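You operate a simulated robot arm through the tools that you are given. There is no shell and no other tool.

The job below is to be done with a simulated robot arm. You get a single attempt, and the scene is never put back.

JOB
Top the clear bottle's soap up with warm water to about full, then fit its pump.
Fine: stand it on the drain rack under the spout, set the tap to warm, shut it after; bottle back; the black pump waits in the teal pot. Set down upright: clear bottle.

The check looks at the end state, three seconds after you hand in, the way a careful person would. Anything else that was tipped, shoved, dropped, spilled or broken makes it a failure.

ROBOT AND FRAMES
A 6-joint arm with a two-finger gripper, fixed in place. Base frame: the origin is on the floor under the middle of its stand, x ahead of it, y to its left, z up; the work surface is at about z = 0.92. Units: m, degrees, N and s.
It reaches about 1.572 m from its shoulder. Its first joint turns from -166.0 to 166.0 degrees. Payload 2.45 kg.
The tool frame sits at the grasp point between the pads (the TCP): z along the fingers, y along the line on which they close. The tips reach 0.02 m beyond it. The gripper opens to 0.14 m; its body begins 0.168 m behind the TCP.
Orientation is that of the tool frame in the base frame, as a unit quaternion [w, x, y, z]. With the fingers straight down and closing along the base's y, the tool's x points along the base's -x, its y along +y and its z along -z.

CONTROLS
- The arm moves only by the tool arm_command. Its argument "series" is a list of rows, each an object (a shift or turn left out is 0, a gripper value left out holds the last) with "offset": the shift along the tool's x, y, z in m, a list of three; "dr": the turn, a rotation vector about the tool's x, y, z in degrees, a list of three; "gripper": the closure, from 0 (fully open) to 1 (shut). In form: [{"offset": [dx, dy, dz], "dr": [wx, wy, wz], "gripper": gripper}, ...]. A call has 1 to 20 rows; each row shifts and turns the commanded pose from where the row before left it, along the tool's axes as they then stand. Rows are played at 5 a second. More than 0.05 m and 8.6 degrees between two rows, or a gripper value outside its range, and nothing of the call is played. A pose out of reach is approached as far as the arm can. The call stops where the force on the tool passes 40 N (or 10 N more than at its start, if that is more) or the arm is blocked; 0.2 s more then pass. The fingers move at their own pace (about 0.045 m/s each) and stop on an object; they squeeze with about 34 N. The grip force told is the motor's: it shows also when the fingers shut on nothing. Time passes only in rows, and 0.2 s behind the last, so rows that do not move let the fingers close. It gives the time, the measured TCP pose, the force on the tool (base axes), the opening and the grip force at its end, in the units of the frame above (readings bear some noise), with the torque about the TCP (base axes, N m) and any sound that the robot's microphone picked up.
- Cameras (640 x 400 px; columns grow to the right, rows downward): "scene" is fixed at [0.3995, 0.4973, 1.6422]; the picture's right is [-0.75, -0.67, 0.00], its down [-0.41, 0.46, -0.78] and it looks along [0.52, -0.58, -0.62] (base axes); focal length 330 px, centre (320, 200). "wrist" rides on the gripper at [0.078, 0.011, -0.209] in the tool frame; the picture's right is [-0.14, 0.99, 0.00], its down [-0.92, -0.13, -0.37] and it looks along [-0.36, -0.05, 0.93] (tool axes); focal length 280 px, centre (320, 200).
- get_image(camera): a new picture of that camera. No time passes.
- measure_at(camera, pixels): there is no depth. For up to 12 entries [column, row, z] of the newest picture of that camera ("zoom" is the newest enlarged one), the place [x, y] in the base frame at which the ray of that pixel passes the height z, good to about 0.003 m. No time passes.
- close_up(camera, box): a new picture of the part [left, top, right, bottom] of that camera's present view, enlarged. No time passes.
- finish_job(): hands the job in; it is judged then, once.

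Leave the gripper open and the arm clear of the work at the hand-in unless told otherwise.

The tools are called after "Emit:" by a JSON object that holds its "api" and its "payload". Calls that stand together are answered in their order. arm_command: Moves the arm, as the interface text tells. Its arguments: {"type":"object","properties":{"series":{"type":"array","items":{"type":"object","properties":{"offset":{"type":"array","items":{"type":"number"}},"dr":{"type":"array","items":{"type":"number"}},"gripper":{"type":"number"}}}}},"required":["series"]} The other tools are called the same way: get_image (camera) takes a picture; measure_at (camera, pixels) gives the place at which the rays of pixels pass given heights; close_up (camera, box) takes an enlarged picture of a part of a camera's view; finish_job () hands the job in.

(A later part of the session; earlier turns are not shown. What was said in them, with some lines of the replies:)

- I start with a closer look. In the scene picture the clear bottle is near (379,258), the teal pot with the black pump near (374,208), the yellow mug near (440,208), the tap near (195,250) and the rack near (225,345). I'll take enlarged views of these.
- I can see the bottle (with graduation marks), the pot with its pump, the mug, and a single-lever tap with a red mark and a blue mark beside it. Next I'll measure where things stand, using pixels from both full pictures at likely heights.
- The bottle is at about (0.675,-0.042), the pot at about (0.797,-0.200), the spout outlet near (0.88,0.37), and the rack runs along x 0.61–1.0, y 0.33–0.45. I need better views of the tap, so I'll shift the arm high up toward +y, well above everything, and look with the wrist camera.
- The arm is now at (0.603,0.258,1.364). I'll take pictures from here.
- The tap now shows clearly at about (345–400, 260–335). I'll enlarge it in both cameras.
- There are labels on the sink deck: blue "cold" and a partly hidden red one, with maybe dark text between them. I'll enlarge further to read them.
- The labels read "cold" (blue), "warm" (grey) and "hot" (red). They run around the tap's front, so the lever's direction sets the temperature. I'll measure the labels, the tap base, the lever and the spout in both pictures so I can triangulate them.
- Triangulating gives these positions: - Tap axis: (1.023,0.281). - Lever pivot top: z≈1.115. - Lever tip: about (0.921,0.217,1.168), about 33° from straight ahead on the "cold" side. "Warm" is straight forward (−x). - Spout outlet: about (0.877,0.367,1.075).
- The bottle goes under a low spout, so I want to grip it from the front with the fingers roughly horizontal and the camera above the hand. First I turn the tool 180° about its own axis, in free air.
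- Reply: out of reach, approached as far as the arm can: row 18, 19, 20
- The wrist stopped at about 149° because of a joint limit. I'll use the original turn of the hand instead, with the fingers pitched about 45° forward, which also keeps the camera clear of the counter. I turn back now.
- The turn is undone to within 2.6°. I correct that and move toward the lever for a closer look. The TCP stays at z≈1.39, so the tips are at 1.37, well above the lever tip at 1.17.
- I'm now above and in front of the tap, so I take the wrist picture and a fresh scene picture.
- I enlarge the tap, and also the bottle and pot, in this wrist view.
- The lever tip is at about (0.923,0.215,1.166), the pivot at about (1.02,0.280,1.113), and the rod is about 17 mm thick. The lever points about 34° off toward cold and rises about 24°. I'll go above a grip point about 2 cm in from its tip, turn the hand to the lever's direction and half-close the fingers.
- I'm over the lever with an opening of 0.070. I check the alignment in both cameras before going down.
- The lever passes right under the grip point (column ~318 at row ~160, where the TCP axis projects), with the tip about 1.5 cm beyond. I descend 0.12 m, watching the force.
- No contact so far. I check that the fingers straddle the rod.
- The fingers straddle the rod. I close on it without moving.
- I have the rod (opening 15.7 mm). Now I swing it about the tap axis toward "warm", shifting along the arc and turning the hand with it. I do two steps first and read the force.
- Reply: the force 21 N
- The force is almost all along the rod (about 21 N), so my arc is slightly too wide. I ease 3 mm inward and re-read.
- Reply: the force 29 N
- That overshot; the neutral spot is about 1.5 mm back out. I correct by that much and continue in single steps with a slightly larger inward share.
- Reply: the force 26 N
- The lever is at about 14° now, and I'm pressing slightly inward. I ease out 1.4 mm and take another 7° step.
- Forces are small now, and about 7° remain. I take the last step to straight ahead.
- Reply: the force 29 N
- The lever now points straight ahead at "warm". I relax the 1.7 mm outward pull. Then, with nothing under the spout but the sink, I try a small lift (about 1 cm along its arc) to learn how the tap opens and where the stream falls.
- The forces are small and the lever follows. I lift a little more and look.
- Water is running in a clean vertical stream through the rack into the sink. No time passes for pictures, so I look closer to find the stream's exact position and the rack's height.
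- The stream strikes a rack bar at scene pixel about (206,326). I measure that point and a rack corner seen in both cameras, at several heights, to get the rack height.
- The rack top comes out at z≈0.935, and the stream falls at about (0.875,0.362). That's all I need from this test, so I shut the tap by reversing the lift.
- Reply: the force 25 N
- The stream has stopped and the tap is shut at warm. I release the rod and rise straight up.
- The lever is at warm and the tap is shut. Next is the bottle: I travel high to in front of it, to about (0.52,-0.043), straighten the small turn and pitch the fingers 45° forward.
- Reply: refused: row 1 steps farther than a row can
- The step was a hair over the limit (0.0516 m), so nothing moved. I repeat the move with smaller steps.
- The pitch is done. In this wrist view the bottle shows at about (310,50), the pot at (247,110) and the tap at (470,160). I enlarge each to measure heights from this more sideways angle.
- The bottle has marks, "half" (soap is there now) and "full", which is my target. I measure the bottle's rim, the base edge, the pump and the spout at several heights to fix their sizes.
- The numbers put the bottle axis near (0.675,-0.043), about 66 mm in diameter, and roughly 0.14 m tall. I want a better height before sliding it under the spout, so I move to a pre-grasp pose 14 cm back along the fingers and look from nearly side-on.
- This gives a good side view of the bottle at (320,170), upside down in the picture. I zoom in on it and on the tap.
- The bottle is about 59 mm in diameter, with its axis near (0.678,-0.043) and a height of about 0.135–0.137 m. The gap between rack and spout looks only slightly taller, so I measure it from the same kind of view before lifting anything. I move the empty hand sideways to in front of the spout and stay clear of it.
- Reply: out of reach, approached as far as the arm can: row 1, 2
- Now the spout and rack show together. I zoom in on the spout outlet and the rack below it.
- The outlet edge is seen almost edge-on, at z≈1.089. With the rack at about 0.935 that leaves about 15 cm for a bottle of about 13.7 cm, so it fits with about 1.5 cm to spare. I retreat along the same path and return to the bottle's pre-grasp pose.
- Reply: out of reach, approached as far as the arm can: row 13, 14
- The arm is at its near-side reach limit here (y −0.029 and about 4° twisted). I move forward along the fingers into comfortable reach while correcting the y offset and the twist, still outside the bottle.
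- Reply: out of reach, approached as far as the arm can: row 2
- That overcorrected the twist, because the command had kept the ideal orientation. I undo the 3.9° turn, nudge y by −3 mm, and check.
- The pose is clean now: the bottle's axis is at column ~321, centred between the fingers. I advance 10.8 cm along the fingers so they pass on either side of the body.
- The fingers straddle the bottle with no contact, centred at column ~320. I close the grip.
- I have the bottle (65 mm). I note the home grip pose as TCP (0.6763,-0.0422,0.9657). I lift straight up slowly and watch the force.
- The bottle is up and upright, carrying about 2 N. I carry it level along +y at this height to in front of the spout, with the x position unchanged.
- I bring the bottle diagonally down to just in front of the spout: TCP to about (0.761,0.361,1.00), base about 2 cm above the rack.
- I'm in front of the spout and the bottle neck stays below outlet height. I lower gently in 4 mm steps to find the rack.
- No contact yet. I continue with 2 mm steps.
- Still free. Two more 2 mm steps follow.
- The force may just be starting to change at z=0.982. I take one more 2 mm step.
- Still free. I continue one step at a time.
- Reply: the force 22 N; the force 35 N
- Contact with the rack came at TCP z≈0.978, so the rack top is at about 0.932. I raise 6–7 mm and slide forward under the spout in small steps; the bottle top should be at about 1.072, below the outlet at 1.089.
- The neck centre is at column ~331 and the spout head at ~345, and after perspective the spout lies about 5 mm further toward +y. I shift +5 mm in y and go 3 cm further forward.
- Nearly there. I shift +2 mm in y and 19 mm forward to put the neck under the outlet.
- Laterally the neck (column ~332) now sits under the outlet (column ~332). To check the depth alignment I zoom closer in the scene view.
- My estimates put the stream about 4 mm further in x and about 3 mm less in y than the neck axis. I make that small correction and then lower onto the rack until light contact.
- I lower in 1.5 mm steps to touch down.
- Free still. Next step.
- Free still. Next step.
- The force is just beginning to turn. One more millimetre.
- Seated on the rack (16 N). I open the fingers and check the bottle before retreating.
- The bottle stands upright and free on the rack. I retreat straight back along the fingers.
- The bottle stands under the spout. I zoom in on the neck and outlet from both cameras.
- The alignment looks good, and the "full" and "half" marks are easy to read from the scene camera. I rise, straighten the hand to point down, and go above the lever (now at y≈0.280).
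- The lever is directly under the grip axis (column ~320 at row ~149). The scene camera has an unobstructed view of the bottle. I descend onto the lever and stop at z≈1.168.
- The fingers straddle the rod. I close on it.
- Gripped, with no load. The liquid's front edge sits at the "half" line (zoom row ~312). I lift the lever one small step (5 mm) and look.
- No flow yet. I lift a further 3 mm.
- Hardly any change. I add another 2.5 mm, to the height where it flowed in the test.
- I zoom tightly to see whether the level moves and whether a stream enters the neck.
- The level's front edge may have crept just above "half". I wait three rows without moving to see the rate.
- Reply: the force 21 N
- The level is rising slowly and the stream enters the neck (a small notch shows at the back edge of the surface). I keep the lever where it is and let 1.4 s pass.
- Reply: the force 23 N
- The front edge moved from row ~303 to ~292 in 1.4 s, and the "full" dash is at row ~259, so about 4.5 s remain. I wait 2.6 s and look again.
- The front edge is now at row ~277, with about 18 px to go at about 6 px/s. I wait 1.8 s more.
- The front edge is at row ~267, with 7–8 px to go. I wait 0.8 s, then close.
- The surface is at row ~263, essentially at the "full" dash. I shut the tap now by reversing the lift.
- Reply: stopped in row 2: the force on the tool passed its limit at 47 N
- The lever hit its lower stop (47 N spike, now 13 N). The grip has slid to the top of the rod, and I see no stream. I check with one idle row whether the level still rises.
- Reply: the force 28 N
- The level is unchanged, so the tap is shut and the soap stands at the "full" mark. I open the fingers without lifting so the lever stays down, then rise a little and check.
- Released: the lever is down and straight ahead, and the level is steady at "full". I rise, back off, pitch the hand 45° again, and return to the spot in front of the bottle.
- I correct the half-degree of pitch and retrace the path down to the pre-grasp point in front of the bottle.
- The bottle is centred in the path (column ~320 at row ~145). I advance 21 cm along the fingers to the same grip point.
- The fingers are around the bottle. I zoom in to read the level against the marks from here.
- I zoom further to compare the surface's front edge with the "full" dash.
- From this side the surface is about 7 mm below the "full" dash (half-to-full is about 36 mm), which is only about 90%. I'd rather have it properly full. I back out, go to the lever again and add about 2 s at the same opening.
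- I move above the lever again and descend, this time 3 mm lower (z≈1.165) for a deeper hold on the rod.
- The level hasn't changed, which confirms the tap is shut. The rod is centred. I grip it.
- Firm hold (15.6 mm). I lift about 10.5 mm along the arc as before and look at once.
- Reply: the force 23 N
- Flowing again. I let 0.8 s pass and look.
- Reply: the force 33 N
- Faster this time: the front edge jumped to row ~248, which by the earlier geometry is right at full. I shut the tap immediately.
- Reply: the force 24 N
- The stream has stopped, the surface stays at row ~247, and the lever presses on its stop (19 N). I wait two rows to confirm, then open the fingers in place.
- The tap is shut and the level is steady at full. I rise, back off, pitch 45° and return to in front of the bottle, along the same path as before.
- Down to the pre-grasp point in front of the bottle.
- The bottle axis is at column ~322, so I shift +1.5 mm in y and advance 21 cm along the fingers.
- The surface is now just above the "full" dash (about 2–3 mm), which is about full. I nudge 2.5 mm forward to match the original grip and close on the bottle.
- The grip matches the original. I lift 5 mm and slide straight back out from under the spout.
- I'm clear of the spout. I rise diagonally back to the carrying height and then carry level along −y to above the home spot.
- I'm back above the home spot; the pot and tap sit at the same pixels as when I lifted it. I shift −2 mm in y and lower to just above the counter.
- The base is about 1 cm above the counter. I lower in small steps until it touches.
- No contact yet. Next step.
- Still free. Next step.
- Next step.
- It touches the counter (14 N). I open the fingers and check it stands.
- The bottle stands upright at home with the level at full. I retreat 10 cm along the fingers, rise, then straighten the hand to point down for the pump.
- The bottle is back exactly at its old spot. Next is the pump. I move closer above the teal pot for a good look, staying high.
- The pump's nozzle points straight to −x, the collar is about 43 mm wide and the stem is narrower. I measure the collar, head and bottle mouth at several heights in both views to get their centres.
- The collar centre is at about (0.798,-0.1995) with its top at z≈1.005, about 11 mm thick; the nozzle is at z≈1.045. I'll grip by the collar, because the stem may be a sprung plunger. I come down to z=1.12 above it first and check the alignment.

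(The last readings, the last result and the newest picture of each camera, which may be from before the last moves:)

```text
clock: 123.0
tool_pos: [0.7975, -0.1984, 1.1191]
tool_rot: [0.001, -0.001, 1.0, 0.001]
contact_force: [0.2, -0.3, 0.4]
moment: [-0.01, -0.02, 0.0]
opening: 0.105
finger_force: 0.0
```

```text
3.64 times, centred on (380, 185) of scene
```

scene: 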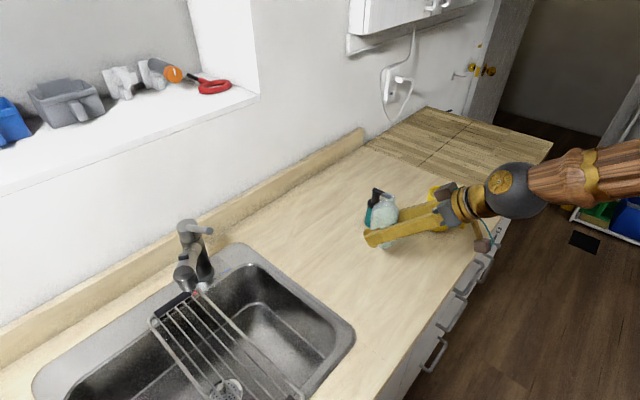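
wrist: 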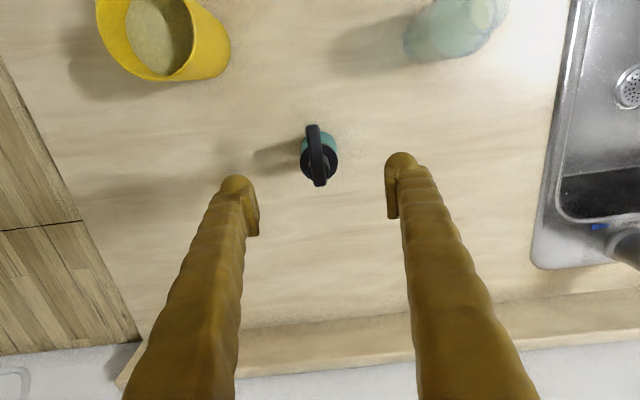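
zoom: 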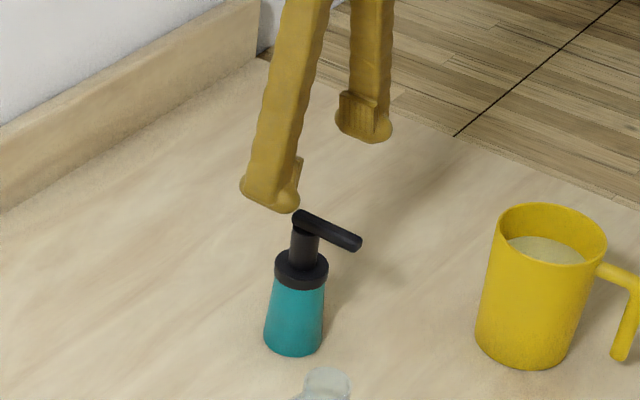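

I zoom to compare the collar centre with the grip axis (which projects to about (320,159.5) at collar height).

Emit:
{"api": "close_up", "payload": {"camera": "wrist", "box": [280, 110, 360, 200]}}

```text
4.44 times, centred on (320, 155) of wrist
```

zoom: 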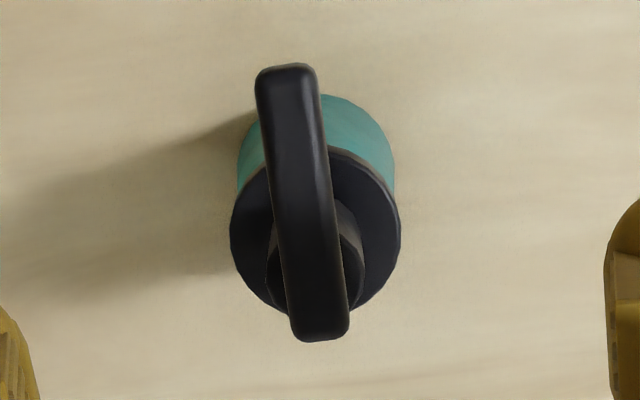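

The collar is within about 1–2 mm of the grip axis. I descend to collar height (z≈1.002) with the fingers open on either side.

Emit:
{"api": "arm_command", "payload": {"series": [{"offset": [-0.001, -0.001, 0.03]}, {"offset": [0, 0, 0.03]}, {"offset": [0, 0, 0.03]}, {"offset": [0, 0, 0.027]}, {"offset": [0, 0, 0]}]}}

Emit:
{"api": "get_image", "payload": {"camera": "wrist"}}

Emit:
{"api": "close_up", "payload": {"camera": "scene", "box": [320, 150, 430, 240]}}

```text
clock: 124.2
tool_pos: [0.7989, -0.2003, 1.0025]
tool_rot: [0.001, -0.001, 1.0, 0.001]
contact_force: [0.2, -0.5, -0.2]
moment: [0.0, 0.05, 0.0]
opening: 0.1051
finger_force: 0.0
```

```text
taken
```

wrist: 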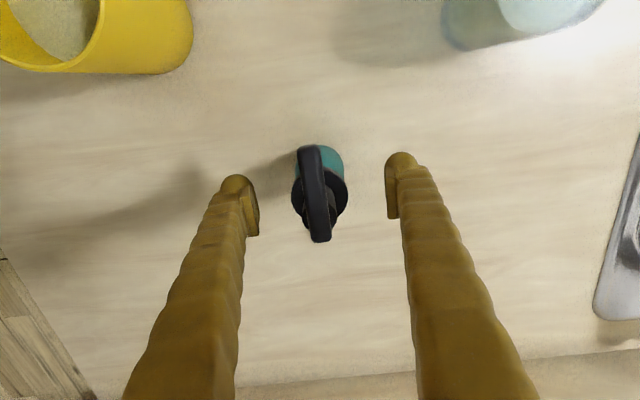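

```text
4.44 times, centred on (375, 195) of scene
```

zoom: 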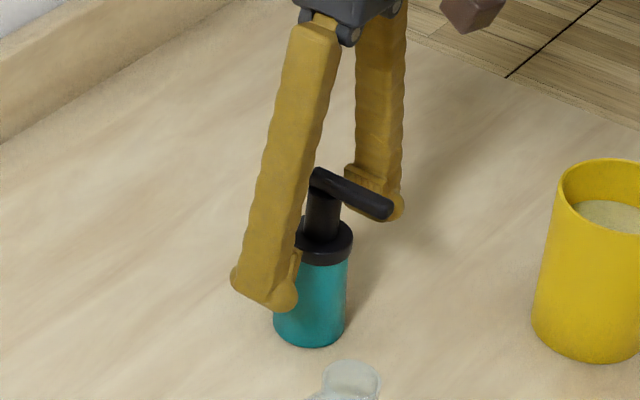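

The collar is centred at (319.5,195), exactly at the TCP. I close on it.

Emit:
{"api": "arm_command", "payload": {"series": [{"gripper": 1.0}, {"gripper": 1.0}, {"gripper": 1.0}, {"gripper": 1.0}, {"gripper": 1.0}]}}

Emit:
{"api": "get_image", "payload": {"camera": "wrist"}}

Emit:
{"api": "close_up", "payload": {"camera": "scene", "box": [320, 150, 430, 240]}}

```text
clock: 125.4
tool_pos: [0.8, -0.199, 1.0031]
tool_rot: [0.001, 0.0, 1.0, 0.001]
contact_force: [0.1, 0.1, -0.4]
moment: [0.0, -0.02, 0.0]
opening: 0.0422
finger_force: 33.9
```

```text
taken
```

wrist: 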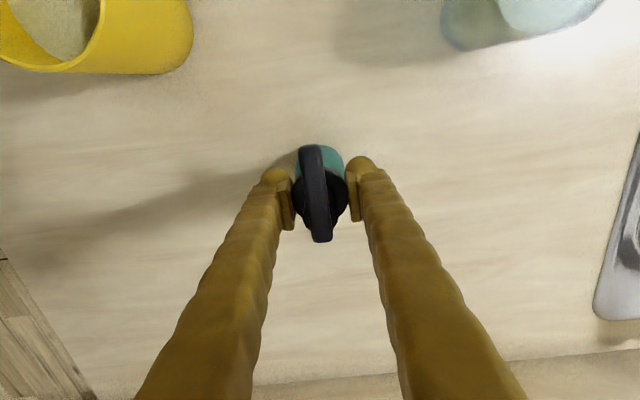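

```text
4.44 times, centred on (375, 195) of scene
```

zoom: 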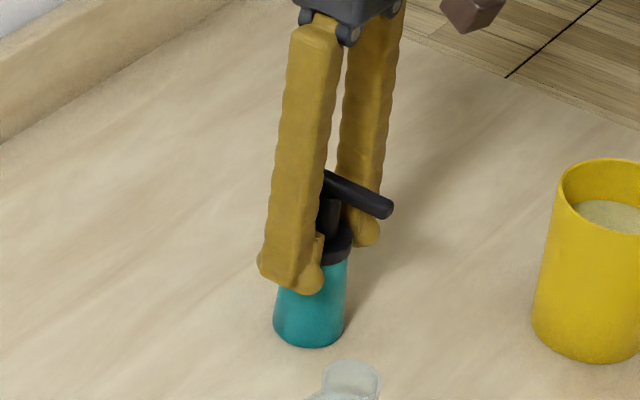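

Gripped (42 mm). I lift slowly by 1.5 cm and check that only the pump comes up, not the pot.

Emit:
{"api": "arm_command", "payload": {"series": [{"offset": [0, 0, -0.005]}, {"offset": [0, 0, -0.005]}, {"offset": [0, 0, -0.005]}, {"offset": [0, 0, 0]}]}}

Emit:
{"api": "close_up", "payload": {"camera": "scene", "box": [320, 150, 430, 240]}}

```text
clock: 126.4
tool_pos: [0.7984, -0.1979, 1.0175]
tool_rot: [0.001, 0.0, 1.0, 0.001]
contact_force: [-0.9, -0.5, -1.4]
moment: [0.02, 0.0, 0.02]
opening: 0.0416
finger_force: 34.0
```

```text
4.44 times, centred on (375, 195) of scene
```

zoom: 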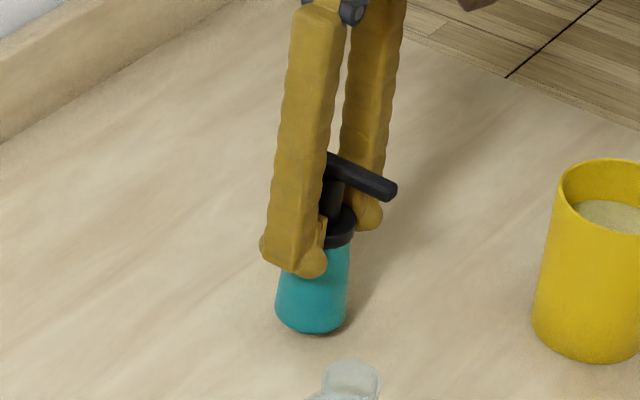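

The pot came up with it, so the fingertips are catching the pot below the collar, or the fit is snug. I set it straight back down and will re-grip higher.

Emit:
{"api": "arm_command", "payload": {"series": [{"offset": [0, 0, 0.005]}, {"offset": [0, 0, 0.005]}, {"offset": [0, 0, 0.0035]}, {"offset": [0, 0, 0]}]}}

```text
clock: 127.4
tool_pos: [0.7991, -0.2004, 1.0042]
tool_rot: [0.001, -0.001, 1.0, 0.001]
contact_force: [-0.1, 0.1, -1.5]
moment: [0.0, 0.01, 0.01]
opening: 0.042
finger_force: 33.9
```

I lower the last 1–2 mm to contact.

Emit:
{"api": "arm_command", "payload": {"series": [{"offset": [0, 0, 0.001]}, {"offset": [0, 0, 0]}]}}

```text
clock: 128.0
tool_pos: [0.7995, -0.2001, 1.0042]
tool_rot: [0.001, -0.001, 1.0, 0.001]
contact_force: [-0.9, -0.6, -1.2]
moment: [0.0, -0.01, 0.06]
opening: 0.0418
finger_force: 34.5
```

Emit:
{"api": "arm_command", "payload": {"series": [{"offset": [0, 0, 0.001]}, {"offset": [0, 0, 0]}]}}

```text
clock: 128.6
tool_pos: [0.7989, -0.199, 1.0024]
tool_rot: [0.002, 0.0, 1.0, 0.001]
contact_force: [0.8, 0.7, 4.7]
moment: [0.01, -0.02, 0.0]
opening: 0.0421
finger_force: 33.6
```

The pot is back on the counter (4.7 N). I open and look closely at the finger and pad geometry relative to the collar.

Emit:
{"api": "arm_command", "payload": {"series": [{"gripper": 0.45}, {"gripper": 0.45}, {"gripper": 0.45}]}}

Emit:
{"api": "close_up", "payload": {"camera": "scene", "box": [345, 170, 405, 235]}}

Emit:
{"api": "close_up", "payload": {"camera": "wrist", "box": [260, 130, 390, 260]}}

```text
clock: 129.4
tool_pos: [0.7989, -0.2002, 1.002]
tool_rot: [0.001, 0.0, 1.0, 0.002]
contact_force: [-0.3, -1.0, 0.0]
moment: [-0.01, 0.0, -0.03]
opening: 0.0771
finger_force: 0.2
```

```text
6.15 times, centred on (375, 202) of scene
```

zoom: 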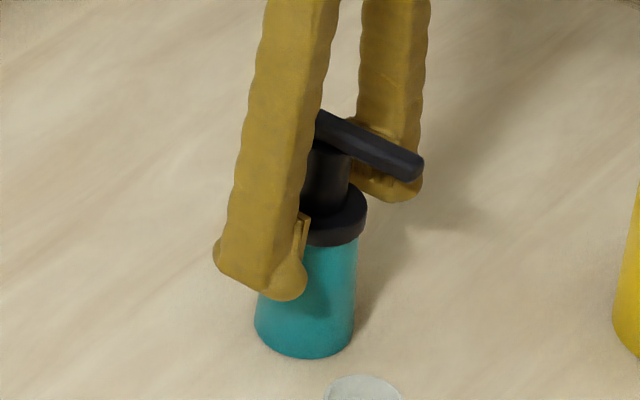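

```text
3.08 times, centred on (325, 195) of wrist
```

zoom: 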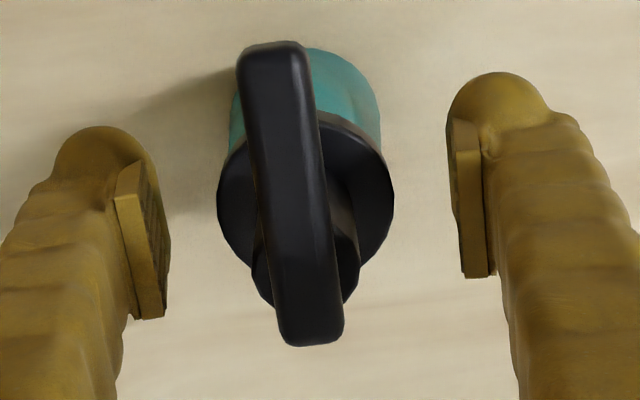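

The fingertip bulbs reach well below the collar and may have been pinching the pot's top. I'll take the stem instead, just above the collar: raise 28 mm (tips then above the collar top) and close gently around it.

Emit:
{"api": "arm_command", "payload": {"series": [{"offset": [0, 0, -0.014]}, {"offset": [0, 0, -0.014]}, {"offset": [0, 0, 0]}, {"gripper": 1.0}, {"gripper": 1.0}, {"gripper": 1.0}, {"gripper": 1.0}, {"gripper": 1.0}]}}

Emit:
{"api": "close_up", "payload": {"camera": "scene", "box": [345, 160, 405, 235]}}

Emit:
{"api": "close_up", "payload": {"camera": "wrist", "box": [260, 130, 390, 260]}}

```text
clock: 131.2
tool_pos: [0.7988, -0.201, 1.0309]
tool_rot: [0.001, -0.001, 1.0, 0.001]
contact_force: [1.5, -0.6, -0.7]
moment: [-0.01, 0.0, 0.0]
opening: 0.0213
finger_force: 34.5
```

```text
5.33 times, centred on (375, 198) of scene
```

zoom: 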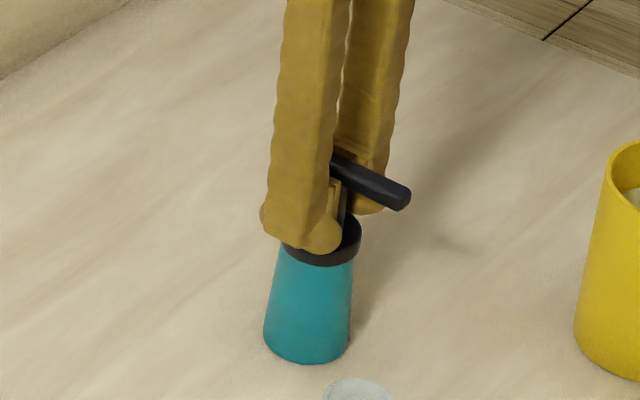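

```text
3.08 times, centred on (325, 195) of wrist
```

zoom: 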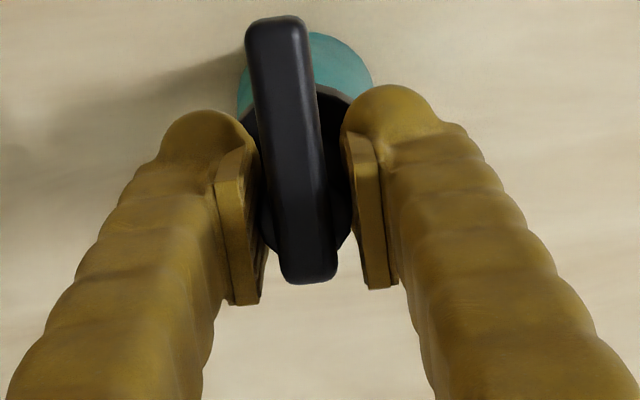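

I have the stem (21 mm). I lift 1.2 cm slowly and check the pot again.

Emit:
{"api": "arm_command", "payload": {"series": [{"offset": [0, 0, -0.004]}, {"offset": [0, 0, -0.004]}, {"offset": [0, 0, -0.004]}, {"offset": [0, 0, 0]}]}}

Emit:
{"api": "close_up", "payload": {"camera": "scene", "box": [345, 160, 405, 235]}}

```text
clock: 132.2
tool_pos: [0.7989, -0.1998, 1.0431]
tool_rot: [0.001, -0.002, 1.0, 0.0]
contact_force: [0.7, -0.3, -0.5]
moment: [0.02, -0.02, 0.02]
opening: 0.0206
finger_force: 34.5
```

```text
5.33 times, centred on (375, 198) of scene
```

zoom: 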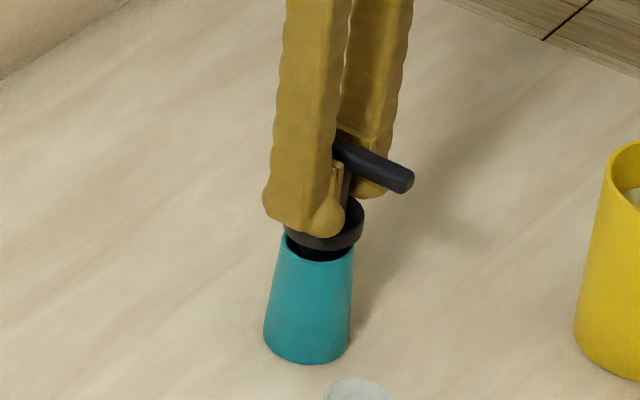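

The pump comes up alone now and the pot stays put. I keep lifting straight up until its tube is clear.

Emit:
{"api": "arm_command", "payload": {"series": [{"offset": [0, 0, -0.015]}, {"offset": [0, 0, -0.02]}, {"offset": [0, 0, -0.025]}, {"offset": [0, 0, -0.025]}, {"offset": [0, 0, -0.025]}, {"offset": [0, 0, -0.025]}, {"offset": [0, 0, -0.025]}, {"offset": [0, 0, -0.02]}, {"offset": [0, 0, 0]}]}}

Emit:
{"api": "get_image", "payload": {"camera": "scene"}}

Emit:
{"api": "get_image", "payload": {"camera": "wrist"}}

```text
clock: 134.2
tool_pos: [0.7972, -0.1998, 1.2241]
tool_rot: [0.001, -0.001, 1.0, 0.001]
contact_force: [-0.6, -0.7, -0.9]
moment: [0.0, -0.02, 0.01]
opening: 0.0207
finger_force: 33.7
```

```text
taken
```

scene: 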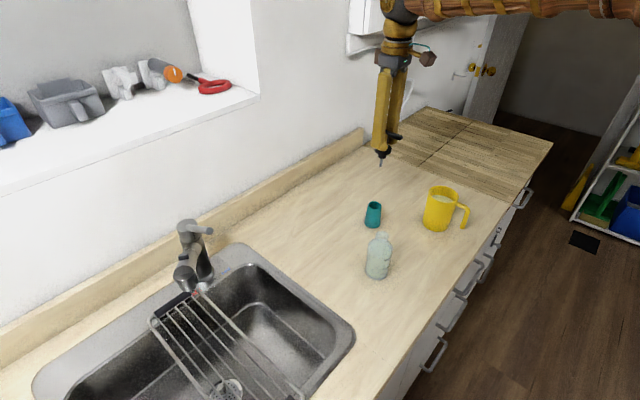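

```text
taken
```

wrist: 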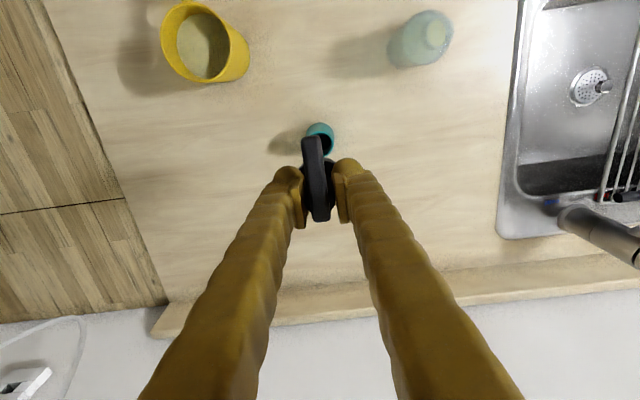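

The pump is out, hanging upright with a short tube below. I zoom in on it, the pot and the bottle.

Emit:
{"api": "close_up", "payload": {"camera": "scene", "box": [355, 110, 425, 180]}}

Emit:
{"api": "close_up", "payload": {"camera": "scene", "box": [345, 190, 415, 285]}}

Emit:
{"api": "close_up", "payload": {"camera": "wrist", "box": [270, 110, 370, 230]}}

```text
5.71 times, centred on (390, 145) of scene
```

zoom: 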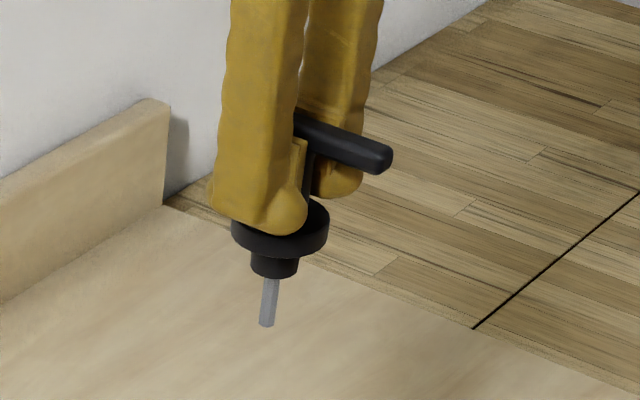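

```text
4.21 times, centred on (380, 238) of scene
```

zoom: 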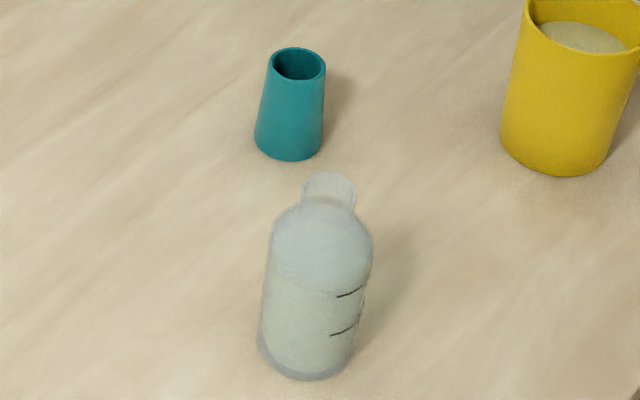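

```text
3.33 times, centred on (320, 170) of wrist
```

zoom: 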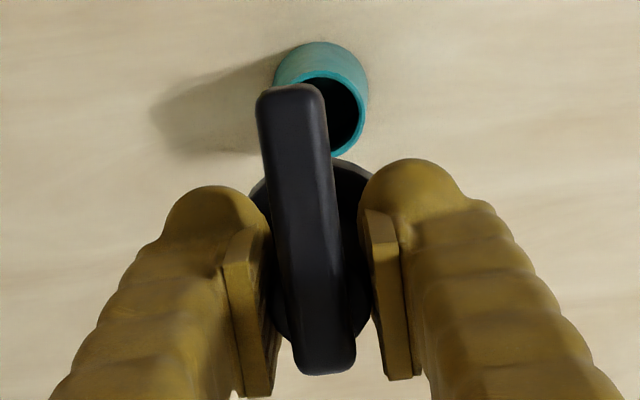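

The pump has a flange, a plug of about 21 mm and a short tube, so the plug must enter the bottle's mouth (about 24 mm inside). I need good alignment. I carry it at this height to just beside the bottle, (0.70,-0.085), where the wrist camera can see the mouth unobstructed.

Emit:
{"api": "arm_command", "payload": {"series": [{"offset": [0.012, 0.0145, 0]}, {"offset": [0.0243, 0.0288, 0]}, {"offset": [0.0243, 0.0288, 0]}, {"offset": [0.0243, 0.0288, 0]}, {"offset": [0.012, 0.0145, 0]}, {"offset": [0, 0, 0]}, {"offset": [0, 0, 0]}]}}

Emit:
{"api": "get_image", "payload": {"camera": "wrist"}}

Emit:
{"api": "get_image", "payload": {"camera": "scene"}}

```text
clock: 135.8
tool_pos: [0.7003, -0.0833, 1.2231]
tool_rot: [0.0, -0.001, 1.0, 0.001]
contact_force: [-0.4, -0.3, -0.4]
moment: [-0.03, -0.01, 0.02]
opening: 0.021
finger_force: 34.2
```

```text
taken
```

wrist: 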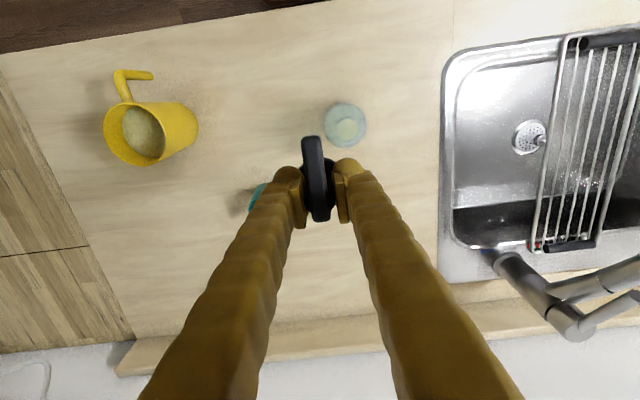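

```text
taken
```

scene: 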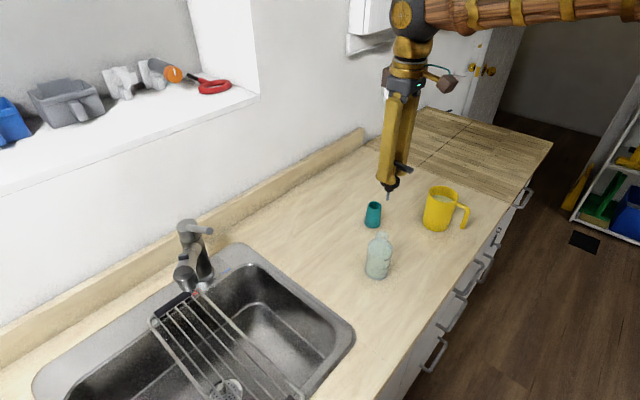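

The mouth is visible at about (347,128) in the wrist view. I zoom in to get its centre precisely.

Emit:
{"api": "close_up", "payload": {"camera": "wrist", "box": [315, 95, 380, 160]}}

Emit:
{"api": "close_up", "payload": {"camera": "wrist", "box": [270, 120, 370, 230]}}

Emit:
{"api": "close_up", "payload": {"camera": "scene", "box": [360, 150, 420, 290]}}

```text
6.15 times, centred on (348, 128) of wrist
```

zoom: 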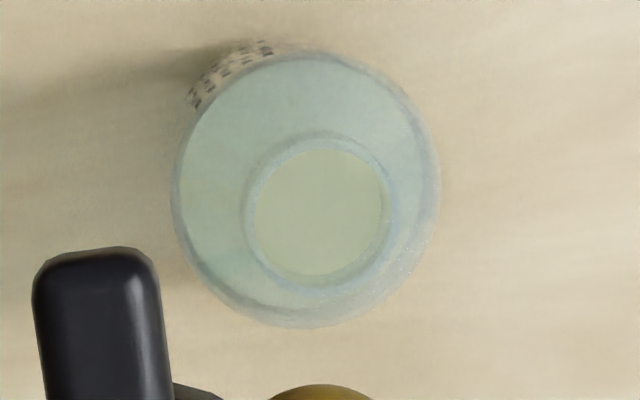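

```text
3.64 times, centred on (320, 175) of wrist
```

zoom: 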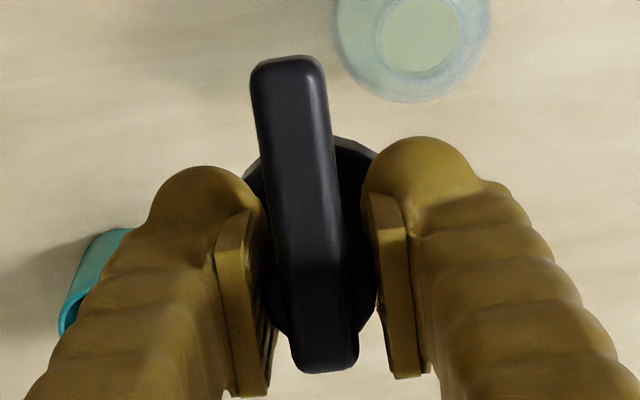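

```text
2.86 times, centred on (390, 220) of scene
```

zoom: 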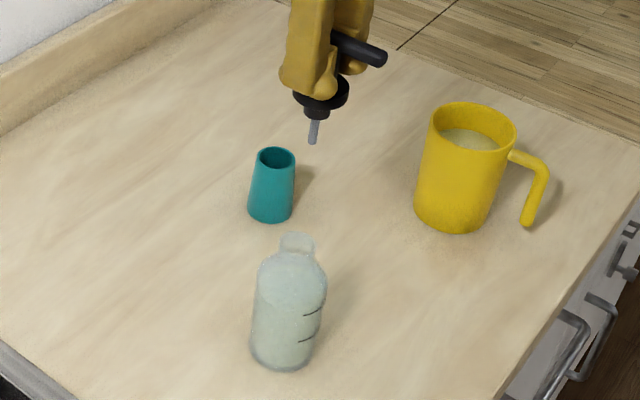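

The mouth centre works out at about (0.677,-0.042), which matches the grip data. Inner diameter is about 29 mm, so the 21 mm plug has roughly ±4 mm of room. I shift over the mouth and lower so the tube tip is about 1 cm above the rim.

Emit:
{"api": "arm_command", "payload": {"series": [{"offset": [0.0108, 0.0203, 0]}, {"offset": [0.0109, 0.0204, 0]}, {"offset": [0, 0, 0.02]}, {"offset": [0, 0, 0.03]}, {"offset": [0, 0, 0.027]}, {"offset": [0, 0, 0]}]}}

Emit:
{"api": "get_image", "payload": {"camera": "wrist"}}

Emit:
{"api": "close_up", "payload": {"camera": "scene", "box": [350, 190, 420, 290]}}

Emit:
{"api": "close_up", "payload": {"camera": "scene", "box": [362, 205, 404, 250]}}

```text
clock: 137.2
tool_pos: [0.6802, -0.0428, 1.147]
tool_rot: [0.001, 0.0, 1.0, 0.001]
contact_force: [-1.0, 0.3, 0.2]
moment: [-0.01, -0.05, -0.02]
opening: 0.0208
finger_force: 33.9
```

```text
taken
```

wrist: 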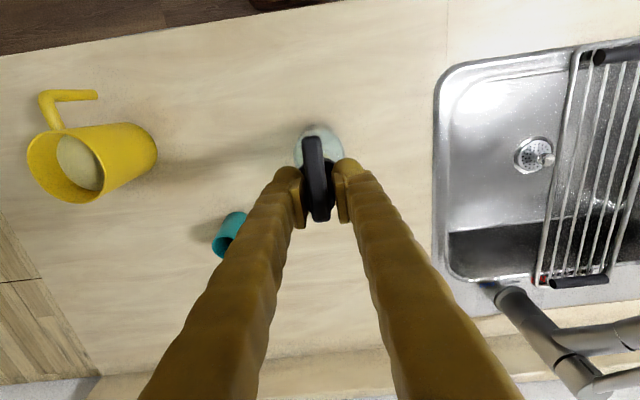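

```text
4.00 times, centred on (385, 240) of scene
```

zoom: 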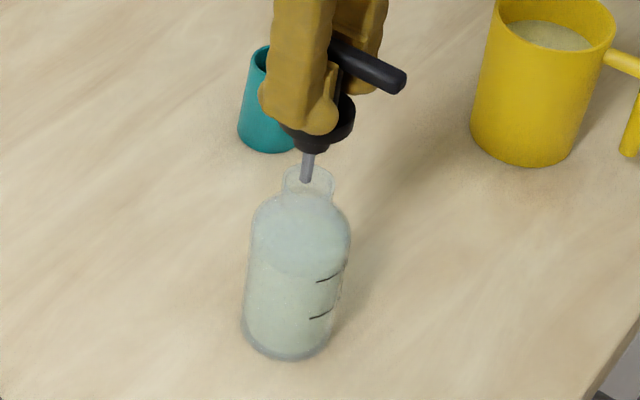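

```text
8.89 times, centred on (383, 228) of scene
```

zoom: 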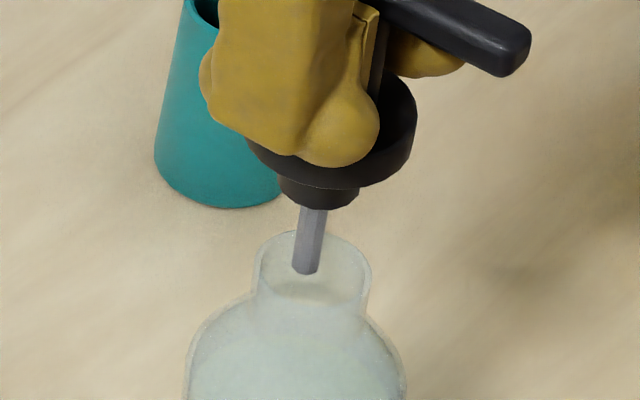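

The tube tip is right at the mouth and close to centre: tip (305,272) against mouth centre about (315,270) in the 8.9× view. I shift 2 mm toward −x and 1 mm toward −y, then lower 1 cm and look.

Emit:
{"api": "arm_command", "payload": {"series": [{"offset": [0.002, -0.001, 0]}, {"offset": [0, 0, 0.005]}, {"offset": [0, 0, 0.005]}, {"offset": [0, 0, 0]}]}}

Emit:
{"api": "close_up", "payload": {"camera": "scene", "box": [362, 205, 404, 250]}}

Emit:
{"api": "close_up", "payload": {"camera": "wrist", "box": [280, 110, 360, 230]}}

```text
clock: 138.2
tool_pos: [0.6764, -0.0457, 1.1357]
tool_rot: [0.0, -0.001, 1.0, 0.001]
contact_force: [0.7, 0.0, 0.1]
moment: [0.0, 0.0, 0.02]
opening: 0.0207
finger_force: 34.0
```

```text
8.89 times, centred on (383, 228) of scene
```

zoom: 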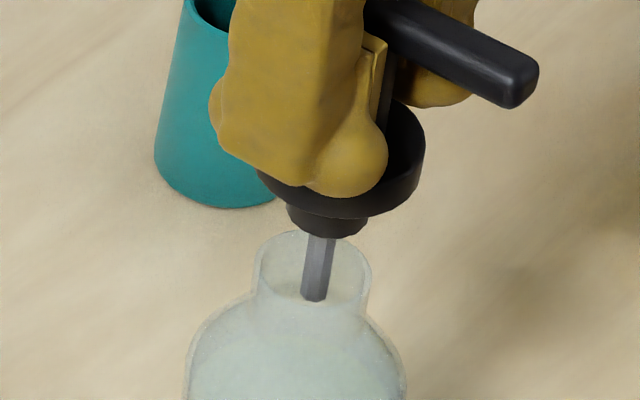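

```text
3.33 times, centred on (320, 170) of wrist
```

zoom: 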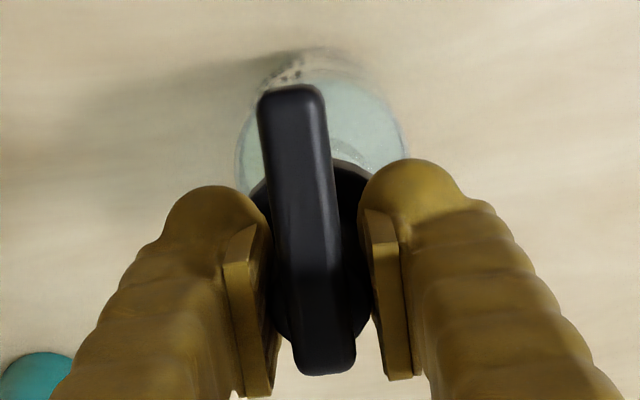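

The tube is inside the mouth now. Tracing the axis back to rim height (z≈1.063) lands within about 1 mm of the mouth's centre. I lower another 1.5 cm to bring the plug just above the rim.

Emit:
{"api": "arm_command", "payload": {"series": [{"offset": [0, 0, 0.005]}, {"offset": [0, 0, 0.005]}, {"offset": [0, 0, 0.004]}, {"offset": [0, 0, 0]}]}}

Emit:
{"api": "close_up", "payload": {"camera": "scene", "box": [362, 205, 404, 250]}}

Emit:
{"api": "close_up", "payload": {"camera": "wrist", "box": [280, 110, 360, 230]}}

```text
clock: 139.2
tool_pos: [0.6782, -0.0449, 1.122]
tool_rot: [0.001, -0.002, 1.0, 0.001]
contact_force: [0.2, 0.3, 0.4]
moment: [0.0, -0.01, 0.03]
opening: 0.0205
finger_force: 34.0
```

```text
8.89 times, centred on (383, 228) of scene
```

zoom: 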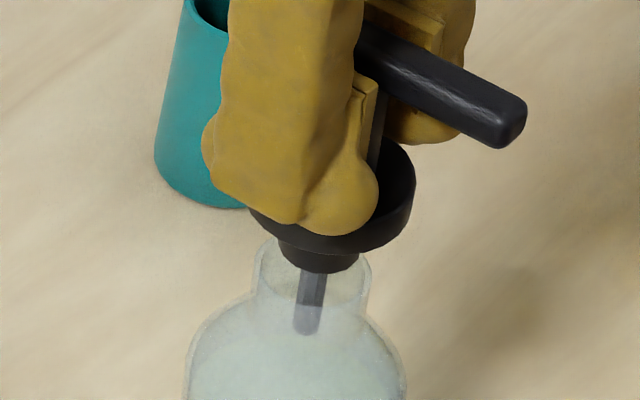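

```text
3.33 times, centred on (320, 170) of wrist
```

zoom: 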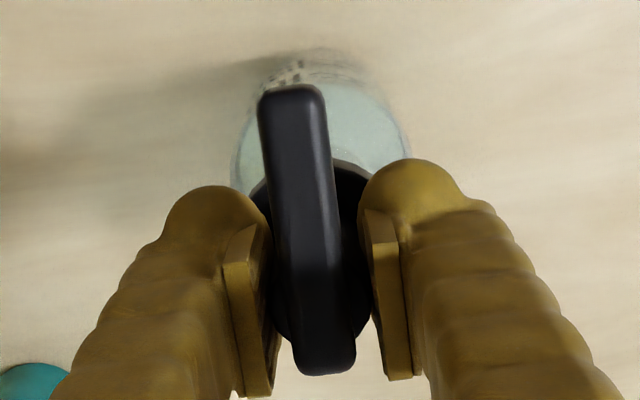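

The plug is centred over the mouth and just above the rim. I lower in 3 mm steps and read the force after each pair.

Emit:
{"api": "arm_command", "payload": {"series": [{"offset": [0, 0, 0.003]}, {"offset": [0, 0, 0.003]}, {"offset": [0, 0, 0]}]}}

Emit:
{"api": "close_up", "payload": {"camera": "scene", "box": [362, 205, 404, 250]}}

```text
clock: 140.0
tool_pos: [0.6783, -0.0442, 1.1154]
tool_rot: [0.001, -0.001, 1.0, 0.001]
contact_force: [-0.2, 0.0, -0.1]
moment: [0.01, 0.02, -0.03]
opening: 0.0209
finger_force: 34.6
```

```text
8.89 times, centred on (383, 228) of scene
```

zoom: 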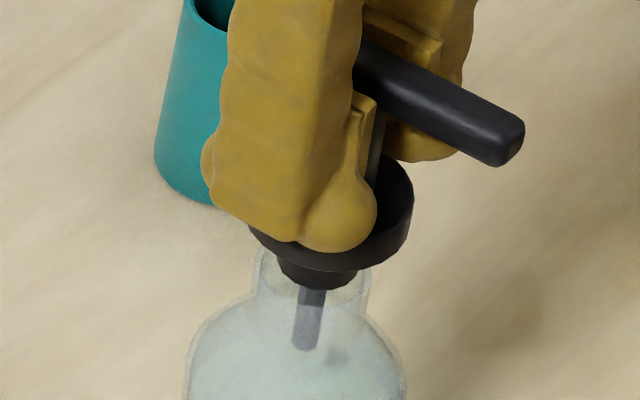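

The plug is at the rim, centred, with no contact force. I continue down 6 mm.

Emit:
{"api": "arm_command", "payload": {"series": [{"offset": [0, 0, 0.003]}, {"offset": [0, 0, 0.003]}, {"offset": [0, 0, 0]}]}}

Emit:
{"api": "close_up", "payload": {"camera": "scene", "box": [362, 205, 404, 250]}}

```text
clock: 140.8
tool_pos: [0.6779, -0.046, 1.1112]
tool_rot: [0.001, -0.001, 1.0, 0.002]
contact_force: [-0.4, 0.1, -0.6]
moment: [-0.02, -0.02, 0.0]
opening: 0.0206
finger_force: 34.2
```

```text
8.89 times, centred on (383, 228) of scene
```

zoom: 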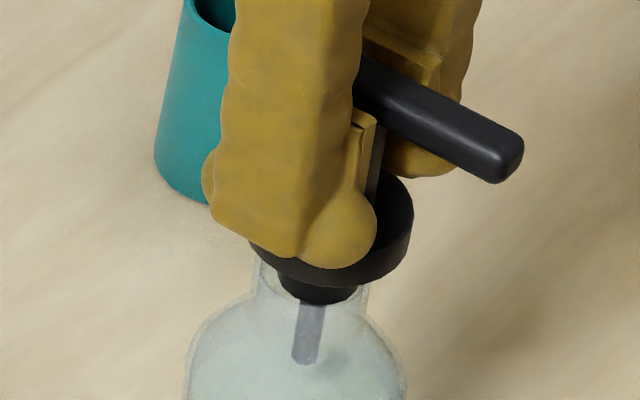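

The plug is inside the neck and still free. I continue in small steps until the flange seats.

Emit:
{"api": "arm_command", "payload": {"series": [{"offset": [0, 0, 0.003]}, {"offset": [0, 0, 0.003]}, {"offset": [0, 0, 0]}]}}

Emit:
{"api": "close_up", "payload": {"camera": "scene", "box": [362, 205, 404, 250]}}

```text
clock: 141.6
tool_pos: [0.6761, -0.0438, 1.1041]
tool_rot: [0.001, -0.001, 1.0, 0.001]
contact_force: [0.4, -0.2, -1.3]
moment: [-0.01, 0.03, 0.04]
opening: 0.021
finger_force: 34.2
```

```text
8.89 times, centred on (383, 228) of scene
```

zoom: 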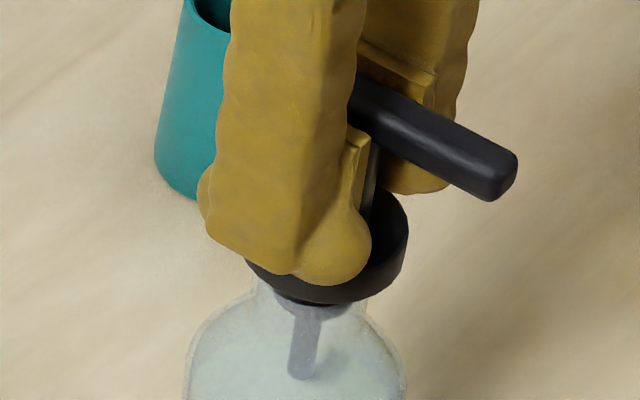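

The flange is about to meet the rim. I take 2 mm steps.

Emit:
{"api": "arm_command", "payload": {"series": [{"offset": [0, 0, 0.002]}, {"offset": [0, 0, 0]}]}}

Emit:
{"api": "arm_command", "payload": {"series": [{"offset": [0, 0, 0.0015]}, {"offset": [0, 0, 0]}]}}

```text
clock: 142.2
tool_pos: [0.6773, -0.0438, 1.1038]
tool_rot: [0.001, -0.001, 1.0, 0.0]
contact_force: [-0.2, 0.7, -0.1]
moment: [0.01, -0.01, -0.02]
opening: 0.021
finger_force: 34.1
```

```text
clock: 142.8
tool_pos: [0.6762, -0.0449, 1.1008]
tool_rot: [0.001, -0.001, 1.0, 0.0]
contact_force: [0.3, -0.4, -0.6]
moment: [0.04, -0.01, 0.01]
opening: 0.0211
finger_force: 33.6
```

Still no contact. I look, then continue.

Emit:
{"api": "arm_command", "payload": {"series": [{"offset": [0, 0, 0.0015]}, {"offset": [0, 0, 0]}]}}

Emit:
{"api": "close_up", "payload": {"camera": "scene", "box": [362, 205, 404, 250]}}

```text
clock: 143.4
tool_pos: [0.6776, -0.0444, 1.0996]
tool_rot: [0.001, 0.0, 1.0, 0.0]
contact_force: [-0.3, -0.2, -0.9]
moment: [-0.07, 0.02, -0.01]
opening: 0.0206
finger_force: 33.8
```

```text
8.89 times, centred on (383, 228) of scene
```

zoom: 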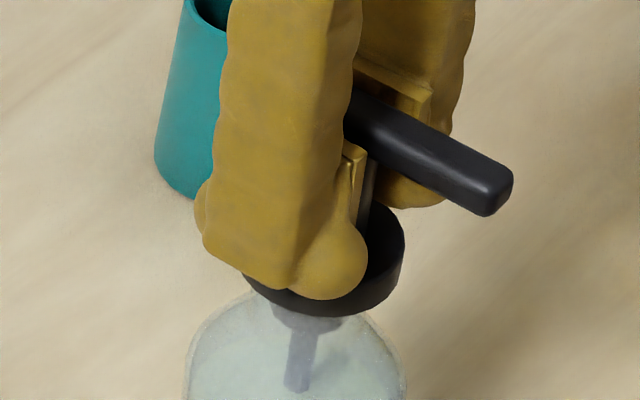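

Very close. Another 1.5 mm.

Emit:
{"api": "arm_command", "payload": {"series": [{"offset": [0, 0, 0.0015]}, {"offset": [0, 0, 0]}]}}

```text
clock: 144.0
tool_pos: [0.677, -0.0433, 1.0974]
tool_rot: [0.001, -0.001, 1.0, 0.001]
contact_force: [-0.4, -0.1, -0.9]
moment: [-0.01, 0.0, 0.0]
opening: 0.0209
finger_force: 34.3
```

Emit:
{"api": "arm_command", "payload": {"series": [{"offset": [0, 0, 0.0015]}, {"offset": [0, 0, 0]}]}}

```text
clock: 144.6
tool_pos: [0.6769, -0.0438, 1.0963]
tool_rot: [0.0, -0.001, 1.0, 0.001]
contact_force: [0.3, -0.2, -1.0]
moment: [0.01, 0.0, -0.02]
opening: 0.0209
finger_force: 33.8
```

Still no contact force, so I continue with another 1.5 mm and a look.

Emit:
{"api": "arm_command", "payload": {"series": [{"offset": [0, 0, 0.0015]}, {"offset": [0, 0, 0]}]}}

Emit:
{"api": "close_up", "payload": {"camera": "scene", "box": [355, 205, 411, 285]}}

```text
clock: 145.2
tool_pos: [0.6775, -0.0434, 1.0959]
tool_rot: [0.002, -0.001, 1.0, 0.001]
contact_force: [1.1, 1.4, 33.5]
moment: [0.04, -0.04, 0.0]
opening: 0.0207
finger_force: 34.4
heard: snap
```

```text
5.00 times, centred on (383, 245) of scene
```

zoom: 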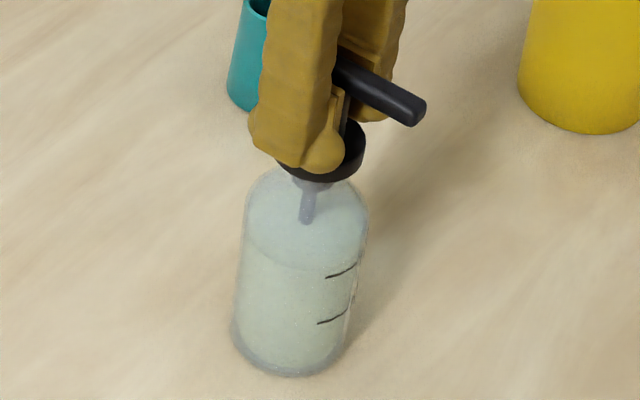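

I heard a snap: the pump is fitted (33 N seating force). I relax 1.5 mm so I'm not pressing, then open the fingers in place.

Emit:
{"api": "arm_command", "payload": {"series": [{"offset": [0, 0, -0.0013]}, {"offset": [0, 0, 0]}, {"gripper": 0.9}, {"gripper": 0.5}, {"gripper": 0.5}, {"gripper": 0.5}]}}

Emit:
{"api": "close_up", "payload": {"camera": "scene", "box": [345, 185, 421, 285]}}

Emit:
{"api": "close_up", "payload": {"camera": "wrist", "box": [250, 100, 390, 260]}}

```text
clock: 146.6
tool_pos: [0.6773, -0.044, 1.0952]
tool_rot: [0.0, -0.001, 1.0, 0.0]
contact_force: [0.7, -0.3, -0.5]
moment: [-0.01, 0.0, -0.02]
opening: 0.0701
finger_force: 0.0
```

```text
4.00 times, centred on (383, 235) of scene
```

zoom: 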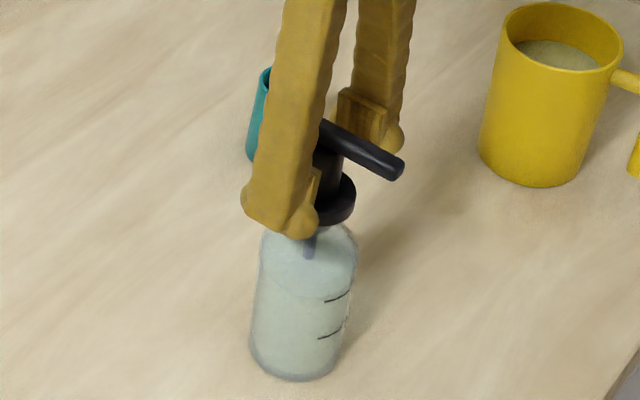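

```text
2.50 times, centred on (320, 180) of wrist
```

zoom: 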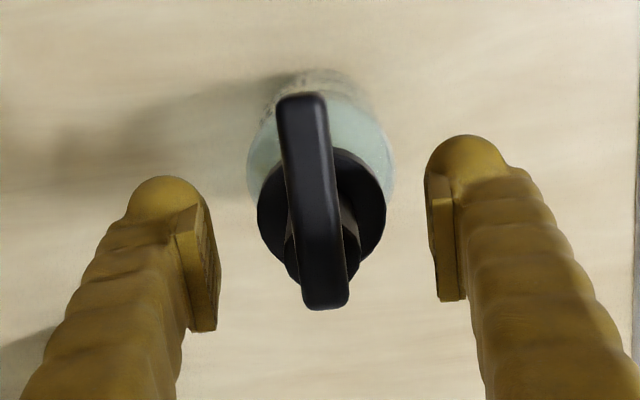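

The fingers are free and the pump stands on the bottle. I rise straight up, open fully, and back off to a clear position.

Emit:
{"api": "arm_command", "payload": {"series": [{"offset": [0, 0, -0.015]}, {"offset": [0, 0, -0.03]}, {"offset": [0, 0, -0.04]}, {"offset": [0, 0, -0.045]}, {"offset": [0, 0, -0.045]}, {"offset": [0, 0, -0.045]}, {"offset": [0, 0, -0.045], "gripper": 0}, {"offset": [0.04, 0, 0]}, {"offset": [0.04, 0, 0]}, {"offset": [0.03, 0, 0]}, {"offset": [0, 0, 0]}, {"offset": [0, 0, 0]}, {"offset": [0, 0, 0]}]}}

Emit:
{"api": "get_image", "payload": {"camera": "scene"}}

Emit:
{"api": "get_image", "payload": {"camera": "wrist"}}

```text
clock: 149.4
tool_pos: [0.5652, -0.0472, 1.3608]
tool_rot: [0.001, -0.001, 1.0, 0.0]
contact_force: [-0.2, 0.4, -0.6]
moment: [0.01, 0.01, -0.04]
opening: 0.1403
finger_force: 0.1
```

```text
taken
```

scene: 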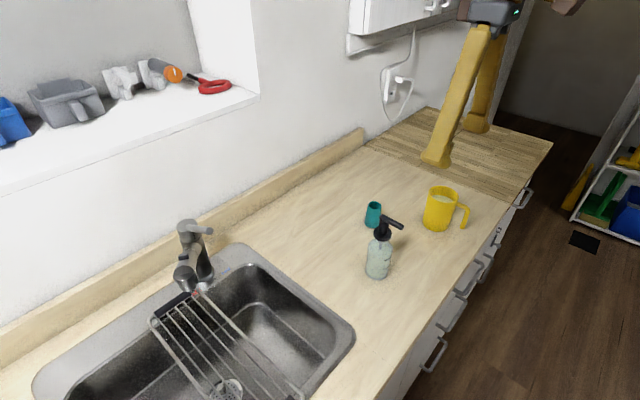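

```text
taken
```

wrist: 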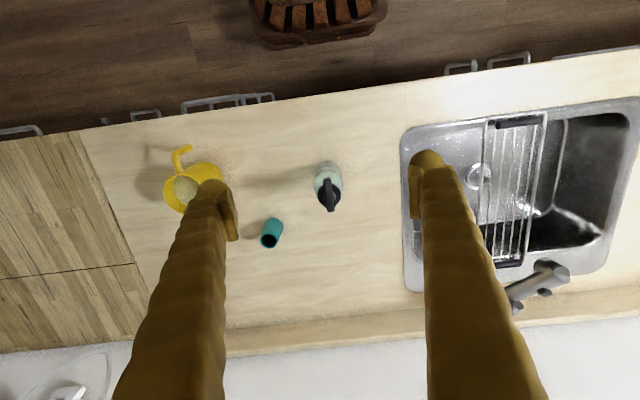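

I take final close-ups of the bottle with its pump, the pot and mug, and the tap and rack.

Emit:
{"api": "close_up", "payload": {"camera": "scene", "box": [320, 170, 480, 300]}}

Emit:
{"api": "close_up", "payload": {"camera": "scene", "box": [120, 200, 280, 360]}}

Emit:
{"api": "close_up", "payload": {"camera": "scene", "box": [355, 205, 415, 285]}}

```text
3.08 times, centred on (400, 235) of scene
```

zoom: 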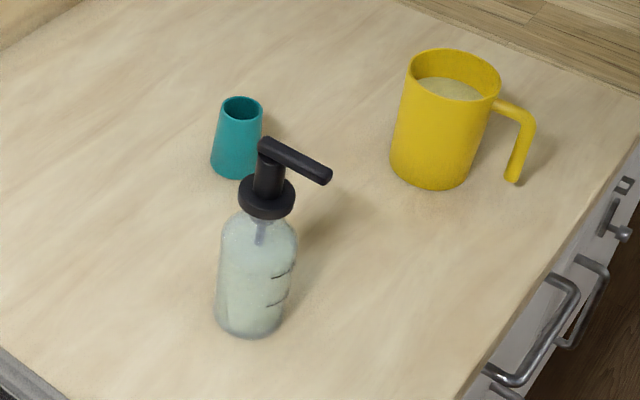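

```text
2.50 times, centred on (200, 280) of scene
```

zoom: 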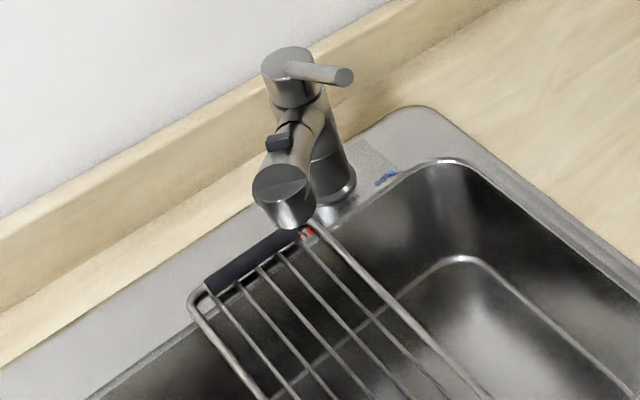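

```text
5.00 times, centred on (385, 245) of scene
```

zoom: 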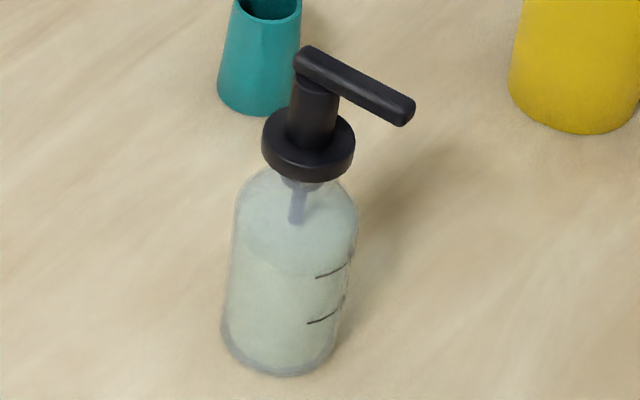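

Everything looks right:
- **Bottle:** upright at its home spot, filled to about the "full" mark, with the pump snapped on.
- **Tap:** shut, with no stream, and the lever at warm.
- **Pot and mug:** standing where they were.
- **Arm:** clear of the work, gripper fully open.

I hand the job in.

Emit:
{"api": "finish_job", "payload": {}}

```text
The job is handed in.
```

The clear bottle is topped up with warm water to about the "full" mark, its pump is fitted, and it stands upright back in its old spot. I've handed the job in.

- **Fill:** the first pour came out at about 90%, so I added a second short one. The level ended about 2–3 mm above the "full" line.
- **Tap:** shut, with no stream showing. I left the lever pointing at warm. Before bringing the bottle over I briefly ran it into the empty sink to see where the stream fell.
- **Pump:** it snapped onto the bottle. On my first grip the teal pot lifted about 1.5 cm along with it; I set it straight back down upright and re-gripped by the stem.
- **Everything else:** the final pictures show the pot, mug and rack standing as they were, with nothing spilled on the counter. The arm is clear and the gripper is open.
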